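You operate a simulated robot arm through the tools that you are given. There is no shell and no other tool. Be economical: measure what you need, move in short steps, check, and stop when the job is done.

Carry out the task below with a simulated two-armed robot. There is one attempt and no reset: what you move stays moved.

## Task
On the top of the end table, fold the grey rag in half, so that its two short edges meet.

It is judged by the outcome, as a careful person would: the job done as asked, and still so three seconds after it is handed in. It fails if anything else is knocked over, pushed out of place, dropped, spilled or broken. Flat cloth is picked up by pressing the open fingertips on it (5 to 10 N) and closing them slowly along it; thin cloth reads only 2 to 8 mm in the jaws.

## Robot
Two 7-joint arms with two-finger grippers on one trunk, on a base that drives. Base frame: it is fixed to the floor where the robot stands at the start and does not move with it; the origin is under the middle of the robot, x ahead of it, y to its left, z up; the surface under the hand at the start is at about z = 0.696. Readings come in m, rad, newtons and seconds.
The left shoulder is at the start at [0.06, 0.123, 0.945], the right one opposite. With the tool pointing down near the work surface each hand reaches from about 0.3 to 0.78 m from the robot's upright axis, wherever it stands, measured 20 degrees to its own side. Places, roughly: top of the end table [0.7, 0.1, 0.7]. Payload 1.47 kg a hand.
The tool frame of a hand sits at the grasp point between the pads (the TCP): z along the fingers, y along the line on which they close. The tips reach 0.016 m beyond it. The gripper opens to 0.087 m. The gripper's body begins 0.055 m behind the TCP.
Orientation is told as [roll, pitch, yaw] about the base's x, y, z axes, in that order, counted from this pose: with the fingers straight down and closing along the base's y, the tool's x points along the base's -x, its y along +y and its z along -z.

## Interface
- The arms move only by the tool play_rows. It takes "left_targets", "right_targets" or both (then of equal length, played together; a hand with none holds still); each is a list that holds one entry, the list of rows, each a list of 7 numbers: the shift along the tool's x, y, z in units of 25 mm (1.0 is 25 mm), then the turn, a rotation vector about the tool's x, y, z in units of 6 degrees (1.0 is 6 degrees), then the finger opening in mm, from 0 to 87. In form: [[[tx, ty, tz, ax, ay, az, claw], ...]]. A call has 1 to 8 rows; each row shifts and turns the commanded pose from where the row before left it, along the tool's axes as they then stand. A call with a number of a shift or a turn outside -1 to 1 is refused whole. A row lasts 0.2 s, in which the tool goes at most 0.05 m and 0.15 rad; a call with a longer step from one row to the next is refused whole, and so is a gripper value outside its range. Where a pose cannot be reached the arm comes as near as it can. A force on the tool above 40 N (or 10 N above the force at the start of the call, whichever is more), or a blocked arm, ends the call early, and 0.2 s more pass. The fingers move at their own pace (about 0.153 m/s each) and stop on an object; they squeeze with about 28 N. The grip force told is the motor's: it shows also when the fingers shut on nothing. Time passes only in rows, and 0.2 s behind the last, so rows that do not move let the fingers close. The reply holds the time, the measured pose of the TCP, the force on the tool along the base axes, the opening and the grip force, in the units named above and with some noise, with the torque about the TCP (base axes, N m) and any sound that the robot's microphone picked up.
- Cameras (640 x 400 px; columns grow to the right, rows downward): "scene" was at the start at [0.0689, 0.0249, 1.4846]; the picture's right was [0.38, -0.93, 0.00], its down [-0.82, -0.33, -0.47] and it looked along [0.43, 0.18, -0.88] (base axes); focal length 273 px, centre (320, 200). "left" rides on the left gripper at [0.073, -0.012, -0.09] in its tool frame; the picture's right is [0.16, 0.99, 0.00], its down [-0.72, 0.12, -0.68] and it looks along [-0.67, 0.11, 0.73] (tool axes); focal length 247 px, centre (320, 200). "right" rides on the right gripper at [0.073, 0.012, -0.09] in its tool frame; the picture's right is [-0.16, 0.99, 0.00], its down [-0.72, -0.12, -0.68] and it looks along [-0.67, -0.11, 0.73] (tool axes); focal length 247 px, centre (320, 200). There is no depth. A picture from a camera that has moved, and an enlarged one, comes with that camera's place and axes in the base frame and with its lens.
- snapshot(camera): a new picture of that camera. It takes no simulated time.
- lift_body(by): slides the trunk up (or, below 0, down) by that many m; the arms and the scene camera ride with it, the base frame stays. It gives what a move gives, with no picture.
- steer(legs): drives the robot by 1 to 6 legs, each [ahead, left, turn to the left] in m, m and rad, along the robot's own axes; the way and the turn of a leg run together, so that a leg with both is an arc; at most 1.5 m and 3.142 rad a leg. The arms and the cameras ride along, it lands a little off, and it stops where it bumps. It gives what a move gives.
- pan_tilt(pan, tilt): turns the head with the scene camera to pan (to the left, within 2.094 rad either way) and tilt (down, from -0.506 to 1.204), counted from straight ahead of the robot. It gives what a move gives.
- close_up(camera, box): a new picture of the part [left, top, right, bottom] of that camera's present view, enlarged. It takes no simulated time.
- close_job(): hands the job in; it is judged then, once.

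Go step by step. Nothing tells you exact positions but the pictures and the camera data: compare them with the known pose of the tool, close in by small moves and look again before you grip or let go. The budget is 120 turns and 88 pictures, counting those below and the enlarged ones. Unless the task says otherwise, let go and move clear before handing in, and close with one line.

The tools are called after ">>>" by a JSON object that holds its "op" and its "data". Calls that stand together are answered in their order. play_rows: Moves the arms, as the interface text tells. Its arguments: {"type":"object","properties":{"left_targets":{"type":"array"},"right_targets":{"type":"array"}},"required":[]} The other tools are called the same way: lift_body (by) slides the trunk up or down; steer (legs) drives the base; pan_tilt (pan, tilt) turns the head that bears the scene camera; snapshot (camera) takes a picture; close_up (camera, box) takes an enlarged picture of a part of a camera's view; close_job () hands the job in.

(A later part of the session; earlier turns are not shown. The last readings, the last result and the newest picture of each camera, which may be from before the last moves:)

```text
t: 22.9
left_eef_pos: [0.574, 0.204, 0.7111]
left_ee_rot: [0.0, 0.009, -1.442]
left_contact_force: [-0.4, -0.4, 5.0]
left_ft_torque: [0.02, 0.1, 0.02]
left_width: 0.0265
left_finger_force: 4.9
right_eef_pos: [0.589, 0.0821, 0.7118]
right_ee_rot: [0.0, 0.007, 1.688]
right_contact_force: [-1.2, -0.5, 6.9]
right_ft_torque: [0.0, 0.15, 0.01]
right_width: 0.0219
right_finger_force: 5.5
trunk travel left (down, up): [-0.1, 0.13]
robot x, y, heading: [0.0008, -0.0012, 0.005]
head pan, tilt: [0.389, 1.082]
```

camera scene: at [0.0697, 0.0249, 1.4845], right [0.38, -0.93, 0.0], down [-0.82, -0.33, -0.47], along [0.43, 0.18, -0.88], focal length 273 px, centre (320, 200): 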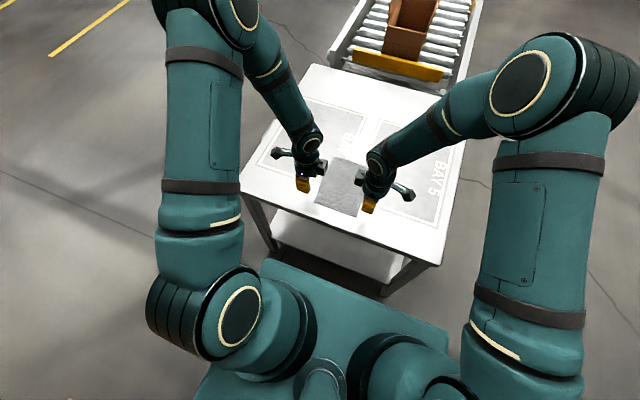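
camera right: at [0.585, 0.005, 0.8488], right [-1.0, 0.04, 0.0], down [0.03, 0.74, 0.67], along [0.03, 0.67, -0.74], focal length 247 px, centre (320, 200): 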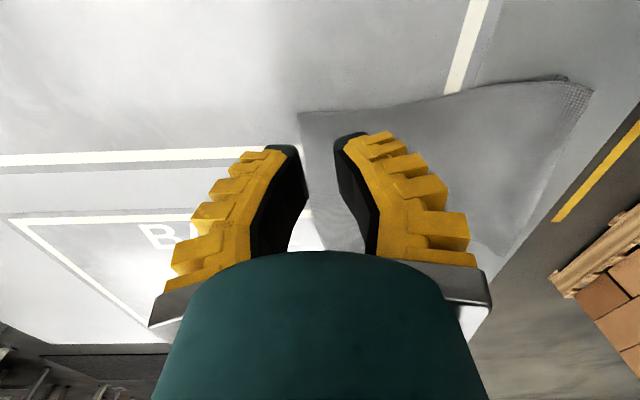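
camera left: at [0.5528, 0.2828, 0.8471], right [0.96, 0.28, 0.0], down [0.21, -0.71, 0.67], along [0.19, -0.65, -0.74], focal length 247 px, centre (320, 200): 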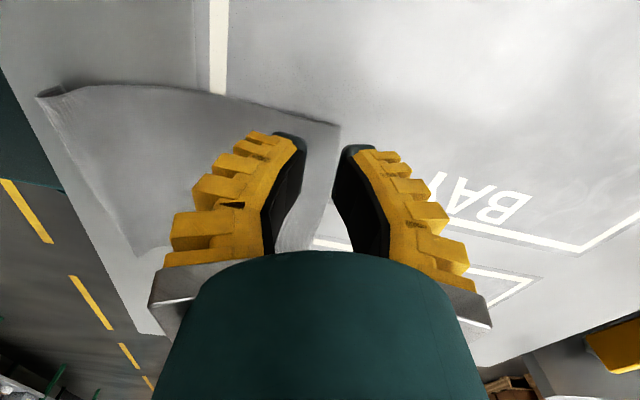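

Contact is 5–7 N on both. Closing slowly.

>>> {"op": "play_rows", "data": {"left_targets": [[[0, 0, 0, 0, 0, 0, 15], [0, 0, 0, 0, 0, 0, 11], [0, 0, 0, 0, 0, 0, 7], [0, 0, 0, 0, 0, 0, 4], [0, 0, 0, 0, 0, 0, 2], [0, 0, 0, 0, 0, 0, 0], [0, 0, 0, 0, 0, 0, 0]]], "right_targets": [[[0, 0, 0, 0, 0, 0, 14], [0, 0, 0, 0, 0, 0, 11], [0, 0, 0, 0, 0, 0, 7], [0, 0, 0, 0, 0, 0, 4], [0, 0, 0, 0, 0, 0, 2], [0, 0, 0, 0, 0, 0, 0], [0, 0, 0, 0, 0, 0, 0]]]}}

>>> {"op": "close_up", "data": {"camera": "left", "box": [220, 100, 420, 225]}}

>>> {"op": "close_up", "data": {"camera": "right", "box": [220, 100, 420, 225]}}

```text
t: 24.4
left_eef_pos: [0.5746, 0.2045, 0.7125]
left_ee_rot: [0.0, 0.009, -1.442]
left_contact_force: [-0.3, 0.1, 0.6]
left_ft_torque: [0.01, -0.02, -0.01]
left_width: 0.0
left_finger_force: 23.1
right_eef_pos: [0.588, 0.0806, 0.7113]
right_ee_rot: [0.0, 0.008, 1.688]
right_contact_force: [-0.2, -0.1, 6.5]
right_ft_torque: [0.02, -0.02, 0.02]
right_width: 0.0001
right_finger_force: 27.7
trunk travel left (down, up): [-0.1, 0.13]
robot x, y, heading: [-0.0011, -0.0009, 0.002]
head pan, tilt: [0.389, 1.082]
```

```text
3.20 times, centred on (320, 162) of left
camera zoom: at [0.5536, 0.2766, 0.8015], right [0.96, 0.28, 0.0], down [0.21, -0.71, 0.67], along [0.19, -0.65, -0.74], focal length 790 px, centre (320, 320)
```

zoom: 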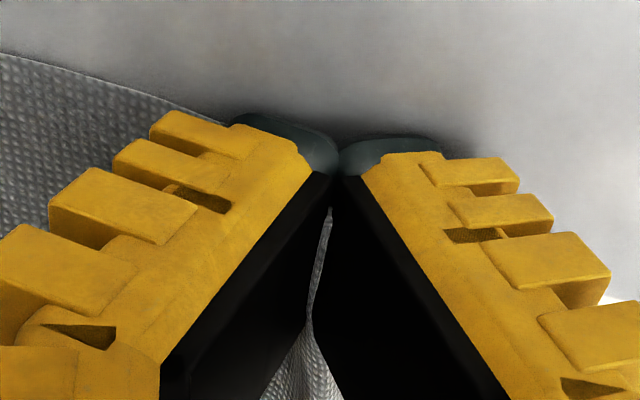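

```text
3.20 times, centred on (320, 162) of right
camera zoom: at [0.5851, 0.0088, 0.8029], right [-1.0, 0.04, 0.0], down [0.03, 0.74, 0.68], along [0.03, 0.67, -0.74], focal length 790 px, centre (320, 320)
```

zoom: 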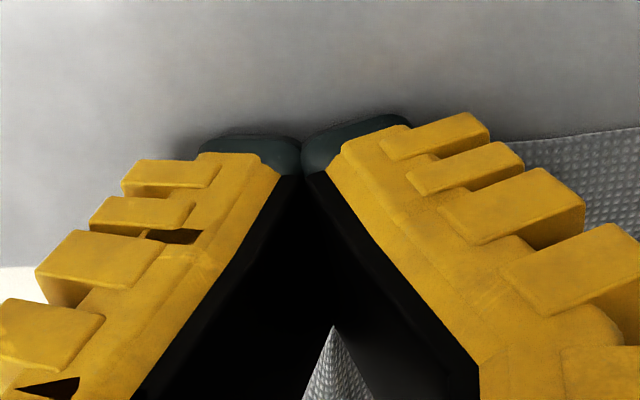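

Left clearly holds cloth; right is unclear. A small test lift will tell.

>>> {"op": "play_rows", "data": {"left_targets": [[[0, 0, -0.4, 0, 0, 0, 0], [0, 0, -0.6, 0, 0, 0, 0], [0, 0, -0.6, 0, 0, 0, 0], [0, 0, 0, 0, 0, 0, 0]]], "right_targets": [[[0, 0, -0.4, 0, 0, 0, 0], [0, 0, -0.6, 0, 0, 0, 0], [0, 0, -0.6, 0, 0, 0, 0], [0, 0, 0, 0, 0, 0, 0]]]}}

>>> {"op": "snapshot", "data": {"camera": "left"}}

>>> {"op": "snapshot", "data": {"camera": "right"}}

```text
t: 25.4
left_eef_pos: [0.5743, 0.2057, 0.7522]
left_ee_rot: [-0.001, 0.008, -1.442]
left_contact_force: [0.0, 0.1, -0.9]
left_ft_torque: [-0.03, 0.02, -0.01]
left_width: 0.0
left_finger_force: 24.9
right_eef_pos: [0.589, 0.0813, 0.751]
right_ee_rot: [0.002, 0.007, 1.689]
right_contact_force: [-0.5, -0.1, 0.9]
right_ft_torque: [-0.01, 0.0, -0.03]
right_width: 0.0001
right_finger_force: 28.7
trunk travel left (down, up): [-0.1, 0.13]
robot x, y, heading: [0.0001, 0.0001, -0.0]
head pan, tilt: [0.389, 1.082]
```

```text
51 pictures are left
camera left: at [0.5533, 0.2764, 0.8414], right [0.96, 0.28, 0.0], down [0.21, -0.71, 0.67], along [0.19, -0.65, -0.74], focal length 247 px, centre (320, 200)
```

left: 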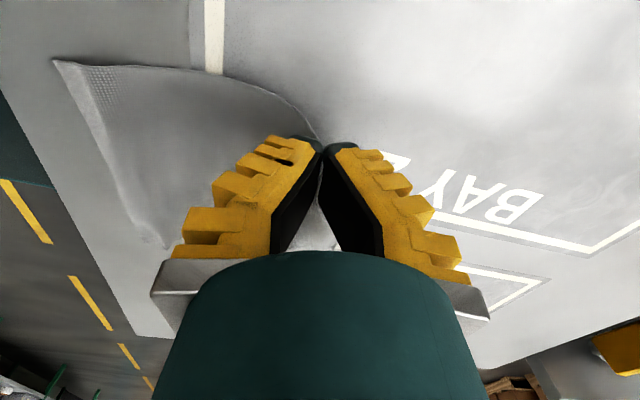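

```text
50 pictures are left
camera right: at [0.586, 0.0086, 0.8416], right [-1.0, 0.04, 0.0], down [0.03, 0.74, 0.67], along [0.03, 0.67, -0.74], focal length 247 px, centre (320, 200)
```

right: 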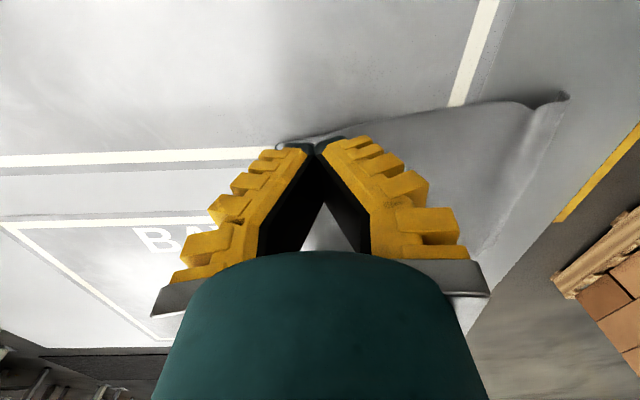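

The left grip holds, the right one missed. I'll lower the left again, open the right a little above the cloth, and look.

>>> {"op": "play_rows", "data": {"left_targets": [[[0, 0, 0.6, 0, 0, 0, 0], [0, 0, 0.6, 0, 0, 0, 0], [0, 0, 0.3, 0, 0, 0, 0], [0, 0, 0, 0, 0, 0, 0]]], "right_targets": [[[0, 0, 0, 0, 0, 0, 24], [0, 0, 0, 0, 0, 0, 24], [0, 0, 0, 0, 0, 0, 24], [0, 0, 0, 0, 0, 0, 24]]]}}

>>> {"op": "close_up", "data": {"camera": "right", "box": [220, 80, 420, 205]}}

```text
t: 26.4
left_eef_pos: [0.5752, 0.2051, 0.7145]
left_ee_rot: [-0.002, 0.008, -1.441]
left_contact_force: [-0.2, -0.6, 0.8]
left_ft_torque: [-0.01, 0.02, -0.03]
left_width: 0.0002
left_finger_force: 27.1
right_eef_pos: [0.5884, 0.0794, 0.7505]
right_ee_rot: [0.002, 0.008, 1.688]
right_contact_force: [0.2, 0.7, 0.0]
right_ft_torque: [0.02, -0.03, 0.02]
right_width: 0.0305
right_finger_force: 4.7
trunk travel left (down, up): [-0.1, 0.13]
robot x, y, heading: [0.0071, -0.001, -0.0]
head pan, tilt: [0.389, 1.082]
```

```text
3.20 times, centred on (320, 142) of right
camera zoom: at [0.5859, 0.0085, 0.8416], right [-1.0, 0.04, 0.0], down [0.03, 0.74, 0.67], along [0.03, 0.67, -0.74], focal length 790 px, centre (320, 384)
```

zoom: 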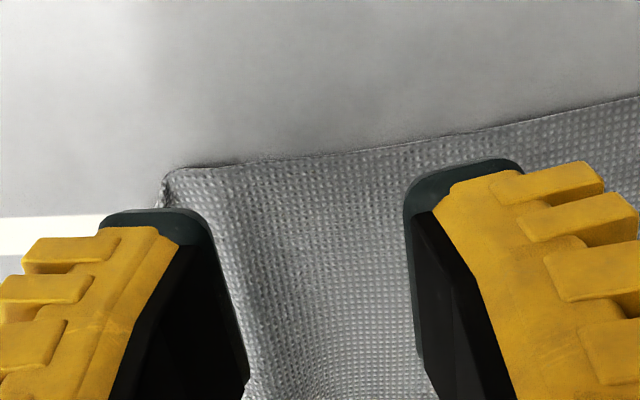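

The right corner is now at about (0.619, 0.081). I'll shift the right hand outward 12 mm and press again with a wider opening.

>>> {"op": "play_rows", "data": {"right_targets": [[[-0.17, -0.48, 0.5, 0, 0, 0, 24], [0, 0, 0.5, 0, 0, 0, 24], [0, 0, 0.3, 0, 0, 0, 24], [0, 0, 0.15, 0, 0, 0, 24], [0, 0, 0.1, 0, 0, 0, 24], [0, 0, 0.06, 0, 0, 0, 24], [0, 0, 0, 0, 0, 0, 24]]]}}

>>> {"op": "close_up", "data": {"camera": "right", "box": [220, 80, 420, 205]}}

```text
t: 28.1
left_eef_pos: [0.5736, 0.2048, 0.7139]
left_ee_rot: [0.0, 0.008, -1.441]
left_contact_force: [0.6, 0.8, -0.7]
left_ft_torque: [-0.03, -0.02, -0.02]
left_width: 0.0
left_finger_force: 26.6
right_eef_pos: [0.5994, 0.0871, 0.7119]
right_ee_rot: [0.0, 0.009, 1.689]
right_contact_force: [-0.6, -0.3, 13.7]
right_ft_torque: [0.1, 0.08, 0.0]
right_width: 0.0267
right_finger_force: 7.3
trunk travel left (down, up): [-0.1, 0.13]
robot x, y, heading: [0.0017, 0.0015, 0.007]
head pan, tilt: [0.389, 1.082]
```

```text
3.20 times, centred on (320, 142) of right
camera zoom: at [0.5962, 0.0146, 0.8031], right [-1.0, 0.04, 0.0], down [0.03, 0.74, 0.68], along [0.03, 0.68, -0.74], focal length 790 px, centre (320, 384)
```

zoom: 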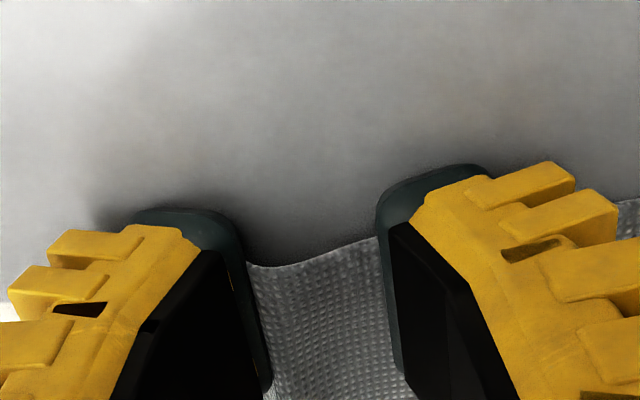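

Good overlap under both fingers. Closing slowly, then a small lift of the right only.

>>> {"op": "play_rows", "data": {"right_targets": [[[0, 0, -0.01, 0, 0, 0, 20], [0, 0, 0, 0, 0, 0, 16], [0, 0, 0, 0, 0, 0, 12], [0, 0, 0, 0, 0, 0, 8], [0, 0, 0, 0, 0, 0, 4], [0, 0, 0, 0, 0, 0, 0], [0, 0, 0, 0, 0, 0, 0], [0, 0, 0, 0, 0, 0, 0]]]}}

>>> {"op": "close_up", "data": {"camera": "right", "box": [220, 80, 420, 205]}}

>>> {"op": "play_rows", "data": {"left_targets": [[[0, 0, -0.4, 0, 0, 0, 0], [0, 0, -0.6, 0, 0, 0, 0], [0, 0, -0.6, 0, 0, 0, 0], [0, 0, 0, 0, 0, 0, 0]]], "right_targets": [[[0, 0, -0.4, 0, 0, 0, 0], [0, 0, -0.6, 0, 0, 0, 0], [0, 0, -0.6, 0, 0, 0, 0], [0, 0, 0, 0, 0, 0, 0]]]}}

>>> {"op": "snapshot", "data": {"camera": "right"}}

```text
t: 29.9
left_eef_pos: [0.573, 0.2043, 0.7137]
left_ee_rot: [-0.003, 0.007, -1.44]
left_contact_force: [-1.9, 0.3, -1.0]
left_ft_torque: [-0.03, -0.01, -0.01]
left_width: 0.0001
left_finger_force: 23.6
right_eef_pos: [0.5997, 0.0862, 0.7117]
right_ee_rot: [0.001, 0.007, 1.686]
right_contact_force: [-1.1, -0.6, 12.2]
right_ft_torque: [0.12, -0.03, 0.02]
right_width: 0.0
right_finger_force: 30.2
trunk travel left (down, up): [-0.1, 0.13]
robot x, y, heading: [-0.0009, -0.0031, 0.002]
head pan, tilt: [0.389, 1.082]
```

```text
3.20 times, centred on (320, 142) of right
camera zoom: at [0.5963, 0.0141, 0.8025], right [-1.0, 0.04, 0.0], down [0.03, 0.74, 0.67], along [0.03, 0.67, -0.74], focal length 790 px, centre (320, 384)
```

zoom: 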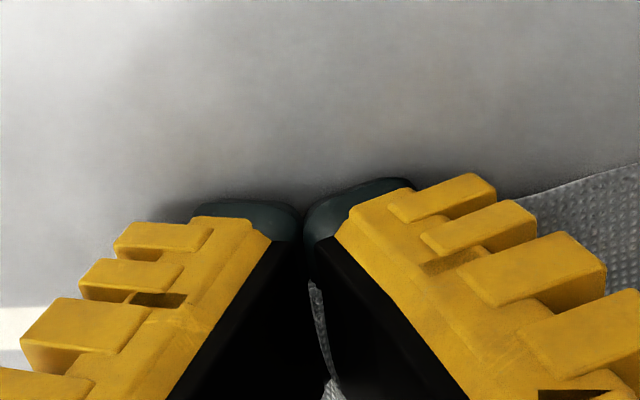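

```text
t: 30.9
left_eef_pos: [0.5747, 0.205, 0.7528]
left_ee_rot: [-0.001, 0.011, -1.442]
left_contact_force: [0.6, -1.1, 0.5]
left_ft_torque: [0.02, 0.02, 0.0]
left_width: 0.0017
left_finger_force: 26.5
right_eef_pos: [0.601, 0.0875, 0.7513]
right_ee_rot: [0.0, 0.007, 1.69]
right_contact_force: [0.4, 1.0, -0.6]
right_ft_torque: [0.01, 0.0, -0.03]
right_width: 0.0
right_finger_force: 29.5
trunk travel left (down, up): [-0.1, 0.13]
robot x, y, heading: [0.0015, -0.0028, 0.0]
head pan, tilt: [0.389, 1.082]
```

```text
46 pictures are left
camera right: at [0.5972, 0.0143, 0.842], right [-1.0, 0.04, 0.0], down [0.03, 0.74, 0.67], along [0.03, 0.67, -0.74], focal length 247 px, centre (320, 200)
```

right: 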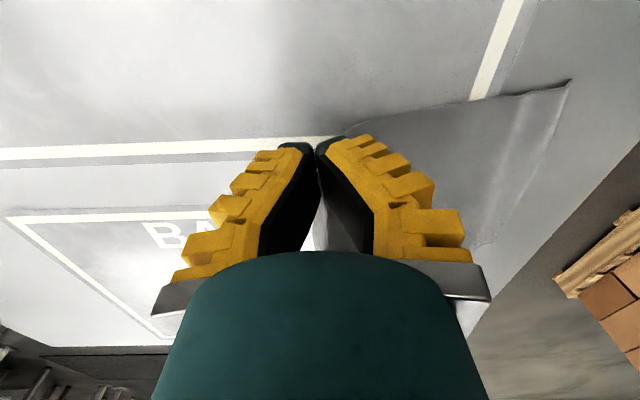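

Both corners are held now. I'll lift moderately while pulling +x, so the near edge drags out flat, and square up the hands on the way.

>>> {"op": "play_rows", "data": {"left_targets": [[[0, 0.4, -0.8, 0, 0, 0.29, 0], [0, 0.4, -0.8, 0, 0, 0.29, 0], [0, 0.4, -0.8, 0, 0, 0.29, 0], [0, 0.4, -0.8, 0, 0, 0.29, 0], [0, 0.4, 0, 0, 0, 0, 0], [0, 0.4, 0, 0, 0, 0, 0], [0, 0, 0, 0, 0, 0, 0]]], "right_targets": [[[0, -0.27, -0.8, 0, 0, 0.29, 0], [0, -0.27, -0.8, 0, 0, 0.29, 0], [0, -0.27, -0.8, 0, 0, 0.29, 0], [0, -0.27, -0.8, 0, 0, 0.29, 0], [0, -0.27, 0, 0, 0, 0, 0], [0, -0.27, 0, 0, 0, 0, 0], [0, 0, 0, 0, 0, 0, 0]]]}}

>>> {"op": "close_up", "data": {"camera": "scene", "box": [264, 100, 424, 225]}}

>>> {"op": "snapshot", "data": {"camera": "left"}}

>>> {"op": "snapshot", "data": {"camera": "right"}}

```text
t: 32.5
left_eef_pos: [0.6358, 0.2077, 0.8351]
left_ee_rot: [-0.004, 0.008, -1.565]
left_contact_force: [0.3, -0.1, 0.8]
left_ft_torque: [-0.02, -0.03, 0.0]
left_width: 0.0001
left_finger_force: 21.9
right_eef_pos: [0.6406, 0.0908, 0.8317]
right_ee_rot: [0.0, 0.006, 1.567]
right_contact_force: [0.3, -0.8, 1.0]
right_ft_torque: [0.0, -0.03, -0.01]
right_width: 0.0
right_finger_force: 22.6
trunk travel left (down, up): [-0.1, 0.13]
robot x, y, heading: [0.0046, -0.0008, 0.004]
head pan, tilt: [0.389, 1.082]
```

```text
3.20 times, centred on (344, 162) of scene
camera zoom: at [0.069, 0.0249, 1.4846], right [0.38, -0.93, 0.0], down [-0.82, -0.33, -0.47], along [0.43, 0.18, -0.88], focal length 874 px, centre (243, 320)
```

zoom: 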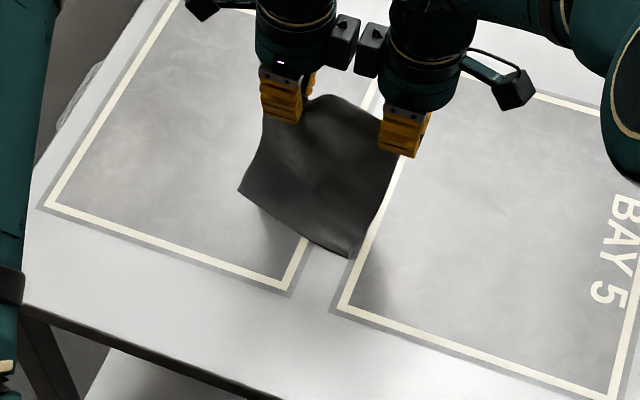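

```text
44 pictures are left
camera left: at [0.6231, 0.2806, 0.9242], right [0.99, 0.16, 0.0], down [0.12, -0.73, 0.67], along [0.11, -0.66, -0.74], focal length 247 px, centre (320, 200)
```

left: 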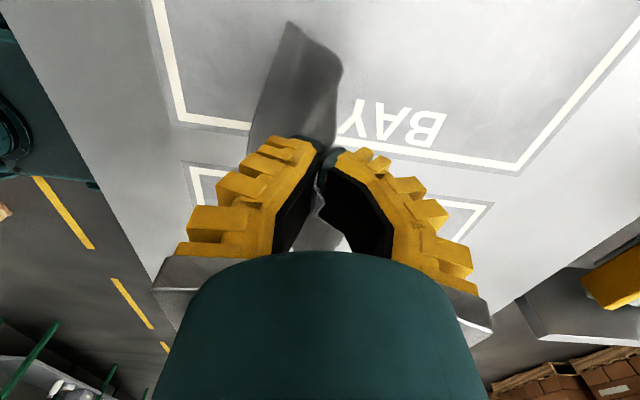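

```text
43 pictures are left
camera right: at [0.6283, 0.0187, 0.9217], right [-0.99, 0.16, 0.0], down [0.12, 0.73, 0.68], along [0.11, 0.67, -0.74], focal length 247 px, centre (320, 200)
```

right: 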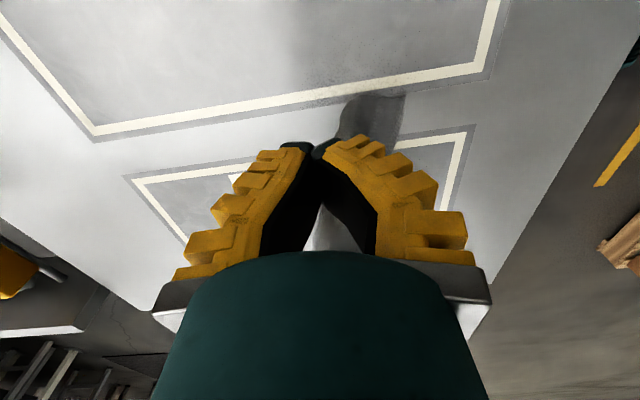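

The sheet is now sloping down to a near edge on the table, skewed a bit. I'll zoom to see the edge and grips.

>>> {"op": "close_up", "data": {"camera": "left", "box": [220, 0, 420, 125]}}

>>> {"op": "close_up", "data": {"camera": "scene", "box": [314, 115, 394, 185]}}

>>> {"op": "close_up", "data": {"camera": "left", "box": [260, 120, 400, 260]}}

>>> {"op": "close_up", "data": {"camera": "right", "box": [250, 80, 430, 260]}}

```text
3.20 times, centred on (320, 62) of left
camera zoom: at [0.6231, 0.2806, 0.9242], right [0.99, 0.16, 0.0], down [0.12, -0.73, 0.67], along [0.11, -0.66, -0.74], focal length 790 px, centre (320, 640)
```

zoom: 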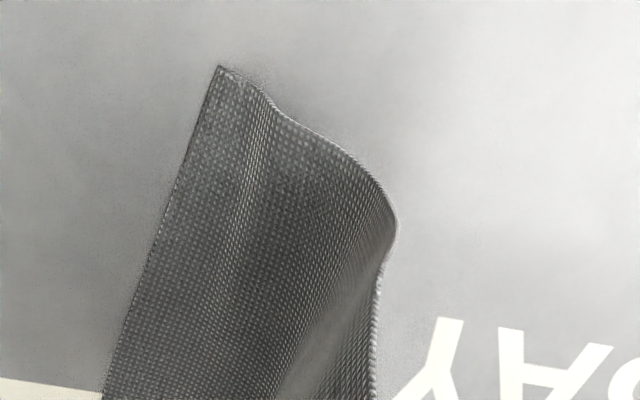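

```text
5.71 times, centred on (354, 150) of scene
camera zoom: at [0.069, 0.0249, 1.4846], right [0.38, -0.93, 0.0], down [-0.82, -0.33, -0.47], along [0.43, 0.18, -0.88], focal length 1561 px, centre (126, 486)
```

zoom: 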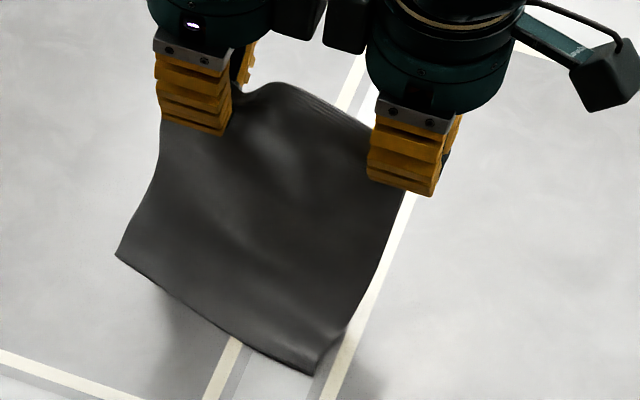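

```text
2.86 times, centred on (330, 190) of left
camera zoom: at [0.6231, 0.2806, 0.9242], right [0.99, 0.16, 0.0], down [0.12, -0.73, 0.67], along [0.11, -0.66, -0.74], focal length 706 px, centre (291, 229)
```

zoom: 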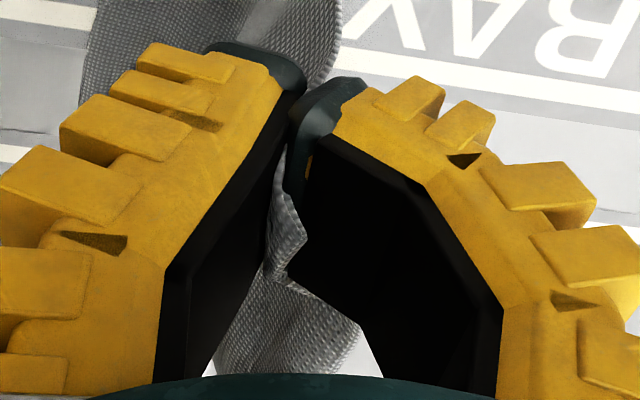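

```text
2.22 times, centred on (340, 170) of right
camera zoom: at [0.6283, 0.0187, 0.9217], right [-0.99, 0.16, 0.0], down [0.12, 0.73, 0.68], along [0.11, 0.67, -0.74], focal length 549 px, centre (276, 267)
```

zoom: 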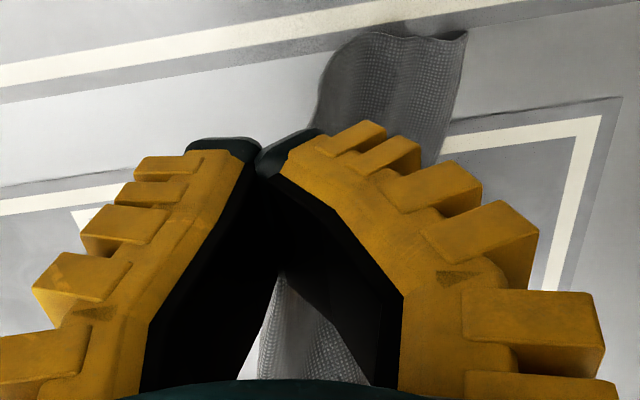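

The near edge is now uncurled and clean. I'll lift a little more so it hangs free and square, moving back to x≈0.55.

>>> {"op": "play_rows", "data": {"left_targets": [[[0.06, 0, -0.8, 0, 0, 0, 0], [0, 0, -0.8, 0, 0, 0, 0], [0, -0.4, -0.8, 0, 0, 0, 0], [0, -0.8, 0, 0, 0, 0, 0], [0, -0.8, 0, 0, 0, 0, 0], [0, -0.8, 0, 0, 0, 0, 0], [0, -0.7, 0, 0, 0, 0, 0], [0, 0, 0, 0, 0, 0, 0]]], "right_targets": [[[0.06, 0.2, -0.8, 0, 0, 0, 0], [0, 0, -0.85, 0, 0, 0, 0], [0, 0.4, -0.85, 0, 0, 0, 0], [0, 0.8, 0, 0, 0, 0, 0], [0, 0.8, 0, 0, 0, 0, 0], [0, 0.8, 0, 0, 0, 0, 0], [0, 0.7, 0, 0, 0, 0, 0], [0, 0, 0, 0, 0, 0, 0]]]}}

>>> {"op": "close_up", "data": {"camera": "scene", "box": [274, 110, 414, 220]}}

>>> {"op": "snapshot", "data": {"camera": "left"}}

>>> {"op": "snapshot", "data": {"camera": "right"}}

```text
t: 34.2
left_eef_pos: [0.5488, 0.2085, 0.8944]
left_ee_rot: [-0.001, 0.01, -1.563]
left_contact_force: [0.2, -0.7, -0.6]
left_ft_torque: [0.08, 0.02, 0.02]
left_width: 0.0025
left_finger_force: 29.4
right_eef_pos: [0.5487, 0.0897, 0.8925]
right_ee_rot: [0.003, 0.007, 1.566]
right_contact_force: [0.7, 0.8, 0.7]
right_ft_torque: [-0.04, -0.01, 0.06]
right_width: 0.0
right_finger_force: 27.6
trunk travel left (down, up): [-0.1, 0.13]
robot x, y, heading: [-0.0043, 0.0004, -0.004]
head pan, tilt: [0.389, 1.082]
```

```text
3.64 times, centred on (344, 165) of scene
camera zoom: at [0.0694, 0.0249, 1.4845], right [0.38, -0.93, 0.0], down [-0.82, -0.33, -0.47], along [0.43, 0.18, -0.88], focal length 993 px, centre (233, 327)
```

zoom: 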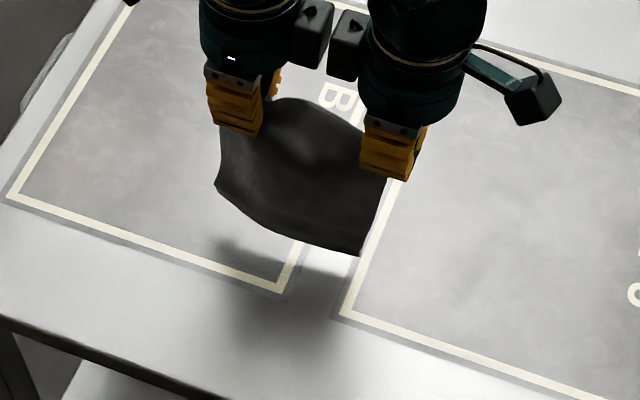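

```text
37 pictures are left
camera left: at [0.5361, 0.2815, 0.9834], right [0.99, 0.17, 0.0], down [0.12, -0.73, 0.67], along [0.11, -0.66, -0.74], focal length 247 px, centre (320, 200)
```

left: 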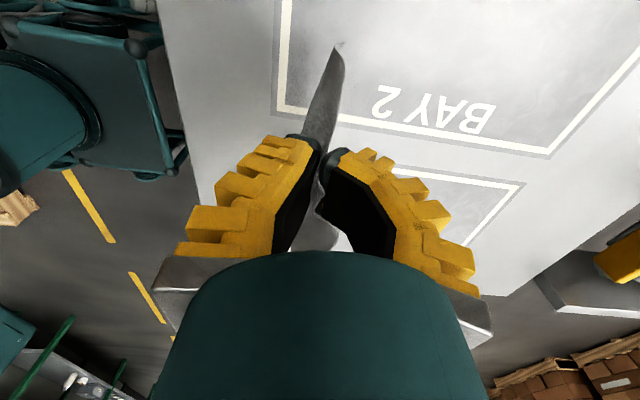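

```text
36 pictures are left
camera right: at [0.5369, 0.0176, 0.9834], right [-0.99, 0.16, 0.0], down [0.12, 0.73, 0.67], along [0.11, 0.67, -0.74], focal length 247 px, centre (320, 200)
```

right: 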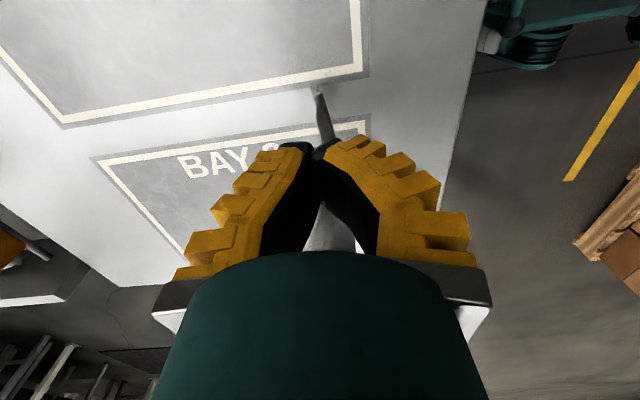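

The rag hangs free but the pinches hold uneven amounts of cloth (left ≈9 cm, right ≈5 cm gathered). I'll lay it down flat by trailing it toward +x, then open in the air so the gathers spring open, giving me a clean flat rag to re-pinch.

>>> {"op": "play_rows", "data": {"left_targets": [[[0, -1, 0.3, 0, 0, 0, 0], [0, -1, 0.3, 0, 0, 0, 0], [0, 0, 0.8, 0, 0, 0, 0], [0, 0.6, 0.9, 0, 0, 0, 0], [0, 0.8, 0.9, 0, 0, 0, 0], [0, 1, 0.9, 0, 0, 0, 0], [0, 1, 0.9, 0, 0, 0, 0], [0, 0.6, 0.6, 0, 0, 0, 0]]], "right_targets": [[[0, 1, 0.3, 0, 0, 0, 0], [0, 1, 0.3, 0, 0, 0, 0], [0, 0, 0.8, 0, 0, 0, 0], [0, -0.6, 0.9, 0, 0, 0, 0], [0, -0.8, 0.9, 0, 0, 0, 0], [0, -1, 0.9, 0, 0, 0, 0], [0, -1, 0.9, 0, 0, 0, 0], [0, -0.6, 0.6, 0, 0, 0, 0]]]}}

>>> {"op": "play_rows", "data": {"left_targets": [[[0, 0.6, 0.4, 0, 0, 0, 0], [0, 0, 0, 0, 0, 0, 87], [0, 0, 0, 0, 0, 0, 87], [0, 0, -0.2, 0, 0, 0, 87], [0, 0, -1, 0, 0, 0, 87], [0.5, 0, -1, 0, 0, 0, 87], [1, 0, -0.5, 0, 0, 0, 87], [1, 0, 0, 0, 0, 0, 87]]], "right_targets": [[[0, -0.6, 0.4, 0, 0, 0, 0], [0, 0, 0, 0, 0, 0, 87], [0, 0, 0, 0, 0, 0, 87], [0, 0, -0.2, 0, 0, 0, 87], [0, 0, -1, 0, 0, 0, 87], [0.5, 0, -1, 0, 0, 0, 87], [1, 0, -0.5, 0, 0, 0, 87], [1, 0, 0, 0, 0, 0, 87]]]}}

>>> {"op": "close_up", "data": {"camera": "scene", "box": [274, 110, 414, 220]}}

```text
t: 36.0
left_eef_pos: [0.5986, 0.2104, 0.7523]
left_ee_rot: [-0.004, 0.01, -1.561]
left_contact_force: [-2.0, 3.0, -1.8]
left_ft_torque: [0.05, 0.01, 0.02]
left_width: 0.0
left_finger_force: 21.0
right_eef_pos: [0.6004, 0.0883, 0.7536]
right_ee_rot: [0.002, 0.006, 1.565]
right_contact_force: [-0.4, 0.1, -0.7]
right_ft_torque: [-0.01, 0.0, 0.03]
right_width: 0.0001
right_finger_force: 28.2
trunk travel left (down, up): [-0.1, 0.13]
robot x, y, heading: [-0.0005, -0.0017, -0.003]
head pan, tilt: [0.389, 1.082]
```

```text
t: 37.9
left_eef_pos: [0.6123, 0.2696, 0.8146]
left_ee_rot: [-0.003, 0.009, -1.564]
left_contact_force: [0.6, 0.4, 0.5]
left_ft_torque: [0.01, 0.0, 0.01]
left_width: 0.087
left_finger_force: 0.1
right_eef_pos: [0.6138, 0.0261, 0.8107]
right_ee_rot: [0.0, 0.007, 1.567]
right_contact_force: [-0.1, -0.6, 0.0]
right_ft_torque: [-0.01, 0.0, 0.01]
right_width: 0.0871
right_finger_force: 0.0
trunk travel left (down, up): [-0.1, 0.13]
robot x, y, heading: [-0.0005, -0.0001, 0.002]
head pan, tilt: [0.389, 1.082]
```

```text
3.64 times, centred on (344, 165) of scene
camera zoom: at [0.069, 0.0249, 1.4846], right [0.38, -0.93, 0.0], down [-0.82, -0.33, -0.47], along [0.43, 0.18, -0.88], focal length 993 px, centre (233, 327)
```

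zoom: 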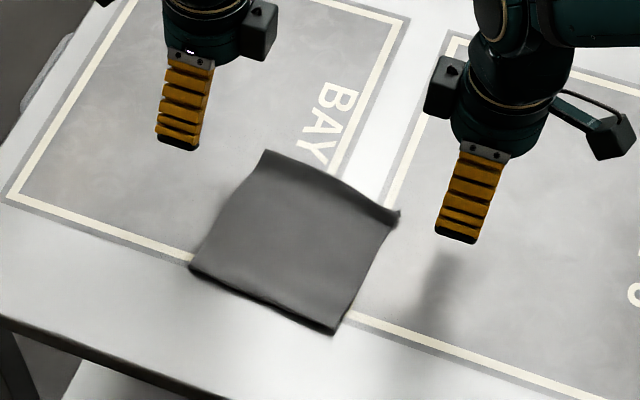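

The rag fell quite flat, but its apparent length is only ≈15 cm, so some edge is still curled. I'll zoom in.

>>> {"op": "close_up", "data": {"camera": "scene", "box": [312, 145, 372, 203]}}

>>> {"op": "snapshot", "data": {"camera": "right"}}

>>> {"op": "snapshot", "data": {"camera": "left"}}

```text
6.90 times, centred on (342, 174) of scene
camera zoom: at [0.069, 0.0249, 1.4846], right [0.38, -0.93, 0.0], down [-0.82, -0.33, -0.47], along [0.43, 0.18, -0.88], focal length 1884 px, centre (168, 379)
```

zoom: 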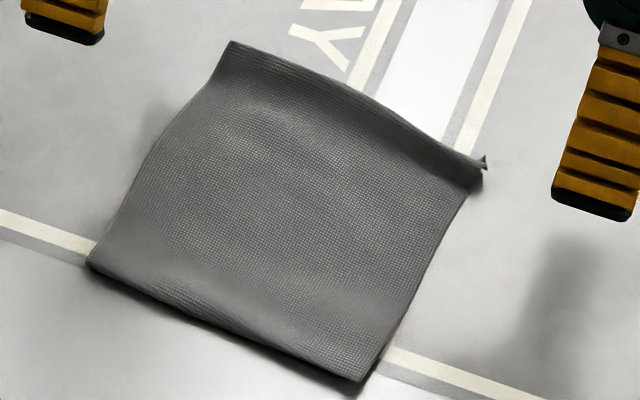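

```text
33 pictures are left
camera right: at [0.6008, -0.0463, 0.9023], right [-0.99, 0.16, 0.0], down [0.12, 0.73, 0.68], along [0.11, 0.67, -0.74], focal length 247 px, centre (320, 200)
```

right: 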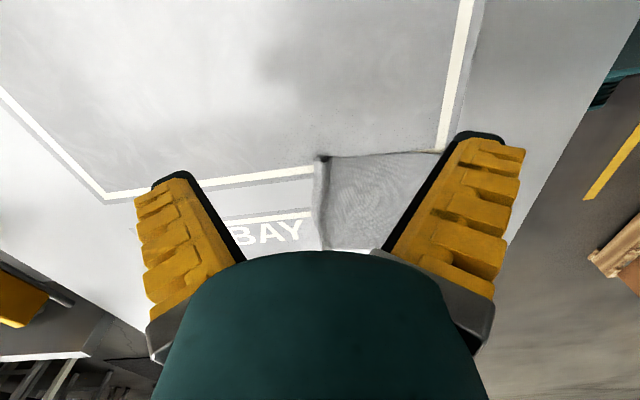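

```text
32 pictures are left
camera left: at [0.6002, 0.3433, 0.902], right [0.99, 0.17, 0.0], down [0.12, -0.73, 0.67], along [0.11, -0.66, -0.74], focal length 247 px, centre (320, 200)
```

left: 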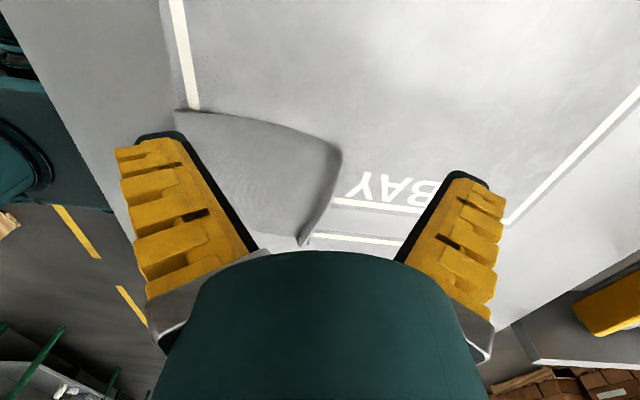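

The far edge is tucked under, while the near edge (≈(0.498, 0.248) to (0.482, 0.098)) is clean. I'll pinch the near edge right at its rim with a small bite, so lifting will untuck the far edge.

>>> {"op": "play_rows", "data": {"left_targets": [[[-0.223, -0.742, 0.363, 0, 0, 0, 12], [-0.223, -0.742, 0.363, 0, 0, 0, 12], [-0.223, -0.742, 0.363, 0, 0, 0, 12], [-0.223, -0.742, 0.363, 0, 0, 0, 12], [-0.223, -0.742, 0.363, 0, 0, 0, 12], [-0.223, -0.742, 0.363, 0, 0, 0, 12], [0, 0, 0, 0, 0, 0.54, 12], [0, 0, 0, 0, 0, 0.54, 12]]], "right_targets": [[[-0.493, 0.839, 0.338, 0, 0, 0, 12], [-0.493, 0.839, 0.338, 0, 0, 0, 12], [-0.493, 0.839, 0.338, 0, 0, 0, 12], [-0.493, 0.839, 0.338, 0, 0, 0, 12], [-0.493, 0.839, 0.338, 0, 0, 0, 12], [-0.493, 0.839, 0.338, 0, 0, 0, 12], [0, 0, 0, 0, 0, 0.54, 12], [0, 0, 0, 0, 0, 0.54, 12]]]}}

>>> {"op": "snapshot", "data": {"camera": "left"}}

>>> {"op": "snapshot", "data": {"camera": "right"}}

```text
t: 39.6
left_eef_pos: [0.5008, 0.238, 0.7575]
left_ee_rot: [-0.004, 0.009, -1.677]
left_contact_force: [0.2, 0.0, -0.1]
left_ft_torque: [-0.02, 0.02, -0.02]
left_width: 0.0186
left_finger_force: 4.9
right_eef_pos: [0.4868, 0.1004, 0.7602]
right_ee_rot: [0.001, 0.007, 1.453]
right_contact_force: [0.1, -0.2, 0.4]
right_ft_torque: [0.03, 0.02, -0.01]
right_width: 0.0189
right_finger_force: 4.8
trunk travel left (down, up): [-0.1, 0.13]
robot x, y, heading: [-0.0008, -0.0027, -0.005]
head pan, tilt: [0.389, 1.082]
```

```text
31 pictures are left
camera left: at [0.4965, 0.3125, 0.8473], right [1.0, 0.05, 0.0], down [0.04, -0.74, 0.67], along [0.03, -0.67, -0.74], focal length 247 px, centre (320, 200)
```

left: 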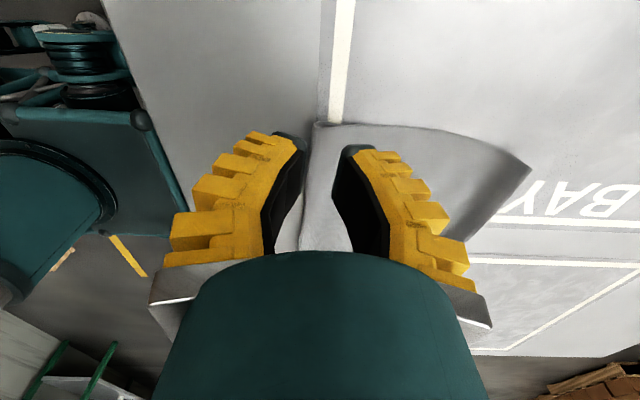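

```text
30 pictures are left
camera right: at [0.467, 0.0301, 0.8508], right [-0.96, 0.27, 0.0], down [0.2, 0.71, 0.67], along [0.18, 0.65, -0.74], focal length 247 px, centre (320, 200)
```

right: 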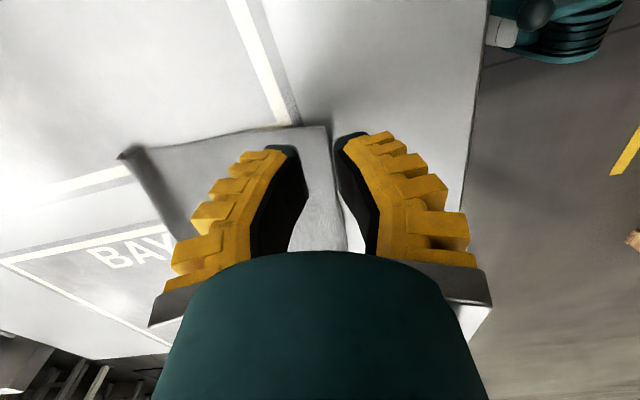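

Edge confirmed at x≈0.495 (left) and 0.481 (right); the hands sit right for a 15 mm bite. Moving inward and down.

>>> {"op": "play_rows", "data": {"left_targets": [[[-0.16, 0, 0.5, 0, 0, 0, 12], [-0.16, 0, 0.5, 0, 0, 0, 12], [0, 0, 0.4, 0, 0, 0, 12], [0, 0, 0.2, 0, 0, 0, 12], [0, 0, 0.15, 0, 0, 0, 12], [0, 0, 0.08, 0, 0, 0, 12], [0, 0, 0, 0, 0, 0, 12]]], "right_targets": [[[-0.15, 0, 0.5, 0, 0, 0, 12], [-0.15, 0, 0.5, 0, 0, 0, 12], [0, 0, 0.5, 0, 0, 0, 12], [0, 0, 0.2, 0, 0, 0, 12], [0, 0, 0.15, 0, 0, 0, 12], [0, 0, 0.08, 0, 0, 0, 12], [0, 0, 0, 0, 0, 0, 12]]]}}

```text
t: 41.2
left_eef_pos: [0.4998, 0.2303, 0.7114]
left_ee_rot: [-0.003, 0.008, -1.676]
left_contact_force: [1.2, 0.2, 5.7]
left_ft_torque: [-0.01, -0.07, -0.01]
left_width: 0.0196
left_finger_force: 5.1
right_eef_pos: [0.4884, 0.1069, 0.7115]
right_ee_rot: [-0.002, 0.006, 1.455]
right_contact_force: [0.5, -1.0, 7.7]
right_ft_torque: [0.0, -0.14, -0.03]
right_width: 0.0201
right_finger_force: 5.0
trunk travel left (down, up): [-0.1, 0.13]
robot x, y, heading: [0.0007, 0.0048, 0.0]
head pan, tilt: [0.389, 1.082]
```

Contact is 6–8 N. Closing slowly.

>>> {"op": "play_rows", "data": {"left_targets": [[[0, 0, 0.03, 0, 0, 0, 12], [0, 0, 0, 0, 0, 0, 9], [0, 0, 0, 0, 0, 0, 6], [0, 0, 0, 0, 0, 0, 4], [0, 0, 0, 0, 0, 0, 2], [0, 0, 0, 0, 0, 0, 0], [0, 0, 0, 0, 0, 0, 0], [0, 0, 0, 0, 0, 0, 0]]], "right_targets": [[[0, 0, 0.02, 0, 0, 0, 12], [0, 0, 0, 0, 0, 0, 9], [0, 0, 0, 0, 0, 0, 6], [0, 0, 0, 0, 0, 0, 4], [0, 0, 0, 0, 0, 0, 2], [0, 0, 0, 0, 0, 0, 0], [0, 0, 0, 0, 0, 0, 0], [0, 0, 0, 0, 0, 0, 0]]]}}

>>> {"op": "play_rows", "data": {"left_targets": [[[0, 0, -0.4, 0, 0, 0, 0], [0, 0, -0.6, 0, 0, 0, 0], [0, 0, -0.6, 0, 0, 0, 0], [0, 0, 0, 0, 0, 0, 0]]], "right_targets": [[[0, 0, -0.4, 0, 0, 0, 0], [0, 0, -0.6, 0, 0, 0, 0], [0, 0, -0.6, 0, 0, 0, 0], [0, 0, 0, 0, 0, 0, 0]]]}}

>>> {"op": "snapshot", "data": {"camera": "left"}}

>>> {"op": "snapshot", "data": {"camera": "right"}}

```text
t: 43.0
left_eef_pos: [0.4981, 0.2297, 0.7113]
left_ee_rot: [-0.004, 0.006, -1.678]
left_contact_force: [-15.1, -1.9, 28.2]
left_ft_torque: [-0.21, 1.26, -0.14]
left_width: 0.0
left_finger_force: 26.5
right_eef_pos: [0.4874, 0.1081, 0.7119]
right_ee_rot: [-0.001, 0.008, 1.453]
right_contact_force: [-0.3, -0.9, 2.5]
right_ft_torque: [-0.02, -0.02, 0.01]
right_width: 0.0
right_finger_force: 29.0
trunk travel left (down, up): [-0.1, 0.13]
robot x, y, heading: [-0.0002, -0.0002, 0.006]
head pan, tilt: [0.389, 1.082]
```

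```text
t: 44.0
left_eef_pos: [0.4999, 0.2299, 0.752]
left_ee_rot: [-0.003, 0.008, -1.676]
left_contact_force: [0.1, 0.7, 0.2]
left_ft_torque: [0.0, 0.0, 0.03]
left_width: 0.0019
left_finger_force: 29.7
right_eef_pos: [0.487, 0.1077, 0.7517]
right_ee_rot: [0.001, 0.006, 1.454]
right_contact_force: [1.3, 0.0, -0.8]
right_ft_torque: [-0.05, 0.0, -0.03]
right_width: 0.0001
right_finger_force: 29.5
trunk travel left (down, up): [-0.1, 0.13]
robot x, y, heading: [0.0004, -0.0012, -0.003]
head pan, tilt: [0.389, 1.082]
```

```text
29 pictures are left
camera left: at [0.4959, 0.3049, 0.8404], right [1.0, 0.05, 0.0], down [0.04, -0.74, 0.67], along [0.03, -0.67, -0.74], focal length 247 px, centre (320, 200)
```

left: 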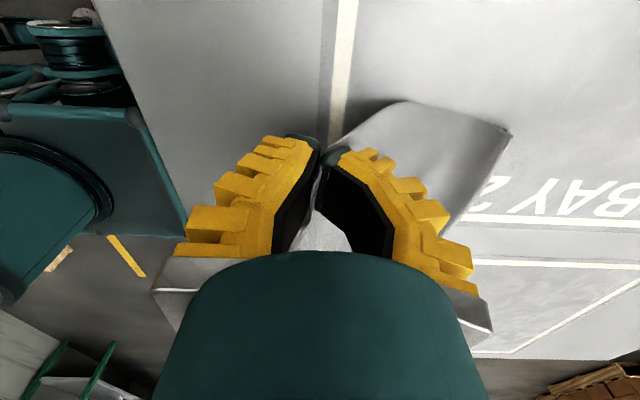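

```text
28 pictures are left
camera right: at [0.4672, 0.0375, 0.8429], right [-0.96, 0.27, 0.0], down [0.2, 0.71, 0.67], along [0.18, 0.65, -0.74], focal length 247 px, centre (320, 200)
```

right: 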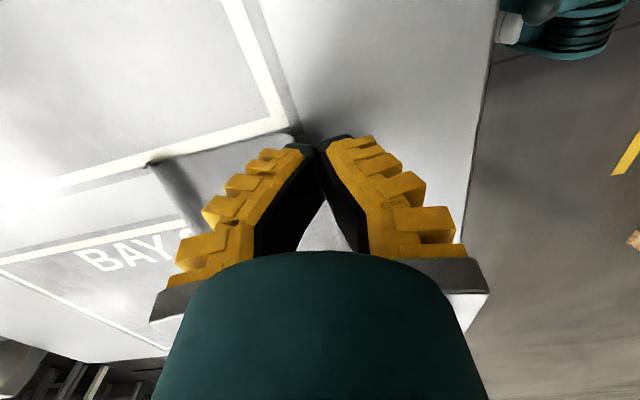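

>>> {"op": "close_up", "data": {"camera": "right", "box": [240, 90, 400, 215]}}

```text
3.20 times, centred on (320, 152) of right
camera zoom: at [0.4672, 0.0375, 0.8429], right [-0.96, 0.27, 0.0], down [0.2, 0.71, 0.67], along [0.18, 0.65, -0.74], focal length 790 px, centre (320, 352)
```

zoom: 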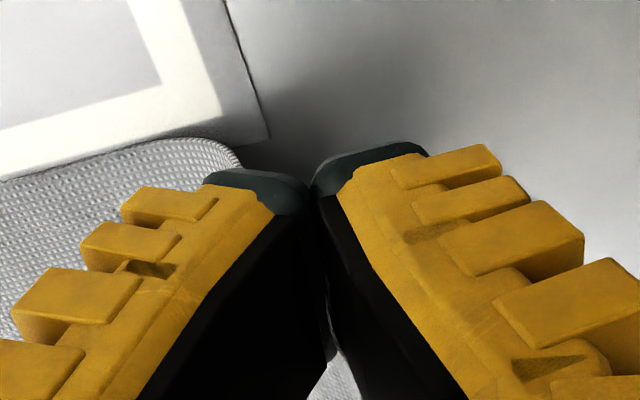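

The right pinch seems to have missed its corner. I'll lower the left, open the right, and look again.

>>> {"op": "play_rows", "data": {"left_targets": [[[0, 0, 0.6, 0, 0, 0, 0], [0, 0, 0.6, 0, 0, 0, 0], [0, 0, 0.2, 0, 0, 0, 0], [0, 0, 0, 0, 0, 0, 0]]], "right_targets": [[[0, 0, 0, 0, 0, 0, 26], [0, 0, 0, 0, 0, 0, 26], [0, 0, 0, 0, 0, 0, 26], [0, 0, 0, 0, 0, 0, 26]]]}}

>>> {"op": "close_up", "data": {"camera": "right", "box": [220, 80, 420, 205]}}

```text
t: 45.0
left_eef_pos: [0.4994, 0.2304, 0.7164]
left_ee_rot: [-0.003, 0.009, -1.679]
left_contact_force: [0.2, 0.5, 0.3]
left_ft_torque: [0.04, 0.02, 0.01]
left_width: 0.0019
left_finger_force: 28.0
right_eef_pos: [0.4866, 0.1076, 0.7523]
right_ee_rot: [0.001, 0.008, 1.454]
right_contact_force: [-0.1, -0.5, 0.8]
right_ft_torque: [-0.01, -0.06, 0.01]
right_width: 0.0322
right_finger_force: 4.7
trunk travel left (down, up): [-0.1, 0.13]
robot x, y, heading: [0.0021, 0.001, -0.001]
head pan, tilt: [0.389, 1.082]
```

```text
3.20 times, centred on (320, 142) of right
camera zoom: at [0.467, 0.0374, 0.8428], right [-0.96, 0.27, 0.0], down [0.2, 0.71, 0.67], along [0.18, 0.65, -0.74], focal length 790 px, centre (320, 384)
```

zoom: 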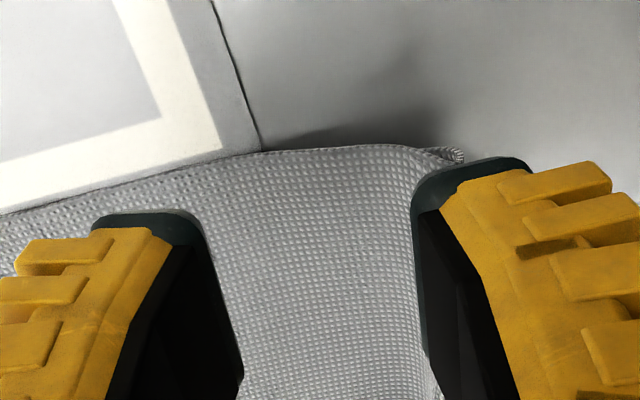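

The right corner lies at about (0.460, 0.115), a bit nearer and bulging. I'll shift the right hand 15 mm toward me and press again.

>>> {"op": "play_rows", "data": {"right_targets": [[[-0.13, 0.6, 0.4, 0, 0, 0, 24], [0, 0, 0.5, 0, 0, 0, 24], [0, 0, 0.4, 0, 0, 0, 24], [0, 0, 0.15, 0, 0, 0, 24], [0, 0, 0.1, 0, 0, 0, 24], [0, 0, 0.08, 0, 0, 0, 24], [0, 0, 0, 0, 0, 0, 24]]]}}

>>> {"op": "close_up", "data": {"camera": "right", "box": [220, 80, 420, 205]}}

```text
t: 46.6
left_eef_pos: [0.4989, 0.2292, 0.7164]
left_ee_rot: [-0.002, 0.008, -1.678]
left_contact_force: [-1.8, -0.3, -0.7]
left_ft_torque: [-0.01, -0.06, 0.0]
left_width: 0.0001
left_finger_force: 21.3
right_eef_pos: [0.4734, 0.1111, 0.7117]
right_ee_rot: [-0.003, 0.005, 1.454]
right_contact_force: [1.4, -1.8, 22.7]
right_ft_torque: [0.14, -0.24, -0.06]
right_width: 0.0348
right_finger_force: 5.8
trunk travel left (down, up): [-0.1, 0.13]
robot x, y, heading: [-0.0031, 0.0006, -0.001]
head pan, tilt: [0.389, 1.082]
```

```text
3.20 times, centred on (320, 142) of right
camera zoom: at [0.4526, 0.0423, 0.8022], right [-0.96, 0.27, 0.0], down [0.2, 0.71, 0.68], along [0.19, 0.65, -0.74], focal length 790 px, centre (320, 384)
```

zoom: 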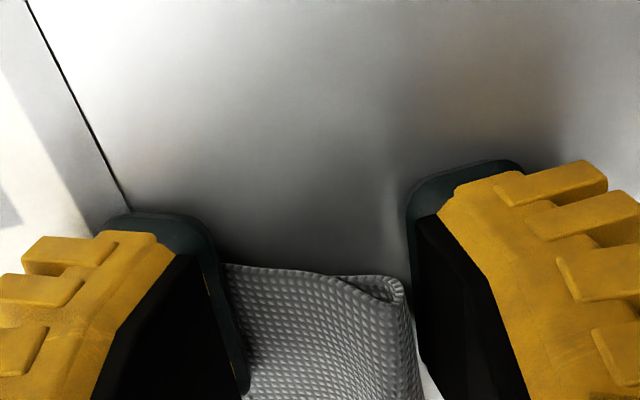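

The edge stands up inside the jaws now — ideal. I'll ease the pressure and close, then test-lift both.

>>> {"op": "play_rows", "data": {"right_targets": [[[0, 0, -0.04, 0, 0, 0, 22], [0, 0, 0, 0, 0, 0, 17], [0, 0, 0, 0, 0, 0, 12], [0, 0, 0, 0, 0, 0, 8], [0, 0, 0, 0, 0, 0, 4], [0, 0, 0, 0, 0, 0, 0], [0, 0, 0, 0, 0, 0, 0], [0, 0, 0, 0, 0, 0, 0]]]}}

>>> {"op": "play_rows", "data": {"left_targets": [[[0, 0, -0.5, 0, 0, 0, 0], [0, 0, -0.6, 0, 0, 0, 0], [0, 0, -0.6, 0, 0, 0, 0], [0, 0, 0, 0, 0, 0, 0]]], "right_targets": [[[0, 0, -0.6, 0, 0, 0, 0], [0, 0, -0.6, 0, 0, 0, 0], [0, 0, -0.6, 0, 0, 0, 0], [0, 0, 0, 0, 0, 0, 0]]]}}

>>> {"op": "close_up", "data": {"camera": "right", "box": [120, 80, 440, 280]}}

```text
t: 48.5
left_eef_pos: [0.4991, 0.2296, 0.7163]
left_ee_rot: [-0.003, 0.008, -1.679]
left_contact_force: [0.4, 0.8, -0.5]
left_ft_torque: [0.01, -0.01, -0.01]
left_width: 0.0007
left_finger_force: 23.4
right_eef_pos: [0.4729, 0.1122, 0.7111]
right_ee_rot: [0.0, 0.006, 1.455]
right_contact_force: [-1.0, -0.7, 6.6]
right_ft_torque: [0.05, -0.02, -0.01]
right_width: 0.0001
right_finger_force: 27.7
trunk travel left (down, up): [-0.1, 0.13]
robot x, y, heading: [-0.0017, -0.003, 0.001]
head pan, tilt: [0.389, 1.082]
```

```text
t: 49.5
left_eef_pos: [0.5, 0.2286, 0.7587]
left_ee_rot: [-0.006, 0.008, -1.677]
left_contact_force: [0.9, 1.3, 0.2]
left_ft_torque: [-0.02, 0.01, 0.02]
left_width: 0.0007
left_finger_force: 29.0
right_eef_pos: [0.4733, 0.1128, 0.7565]
right_ee_rot: [0.001, 0.006, 1.454]
right_contact_force: [-0.2, 0.1, 0.5]
right_ft_torque: [0.01, 0.0, -0.04]
right_width: 0.0
right_finger_force: 28.1
trunk travel left (down, up): [-0.1, 0.13]
robot x, y, heading: [-0.0029, 0.0012, -0.007]
head pan, tilt: [0.389, 1.082]
```

```text
2.00 times, centred on (280, 180) of right
camera zoom: at [0.4532, 0.0424, 0.8479], right [-0.96, 0.27, 0.0], down [0.2, 0.71, 0.67], along [0.18, 0.65, -0.74], focal length 494 px, centre (400, 240)
```

zoom: 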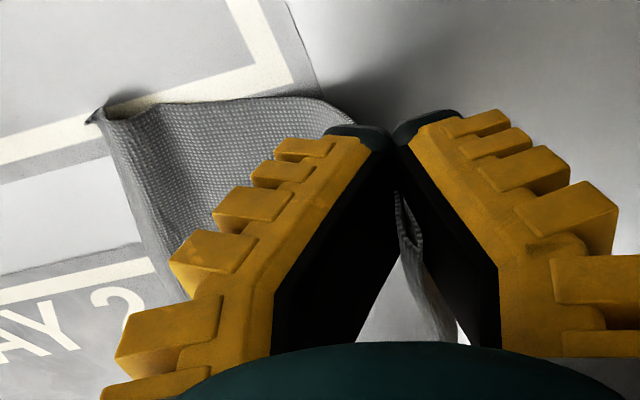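

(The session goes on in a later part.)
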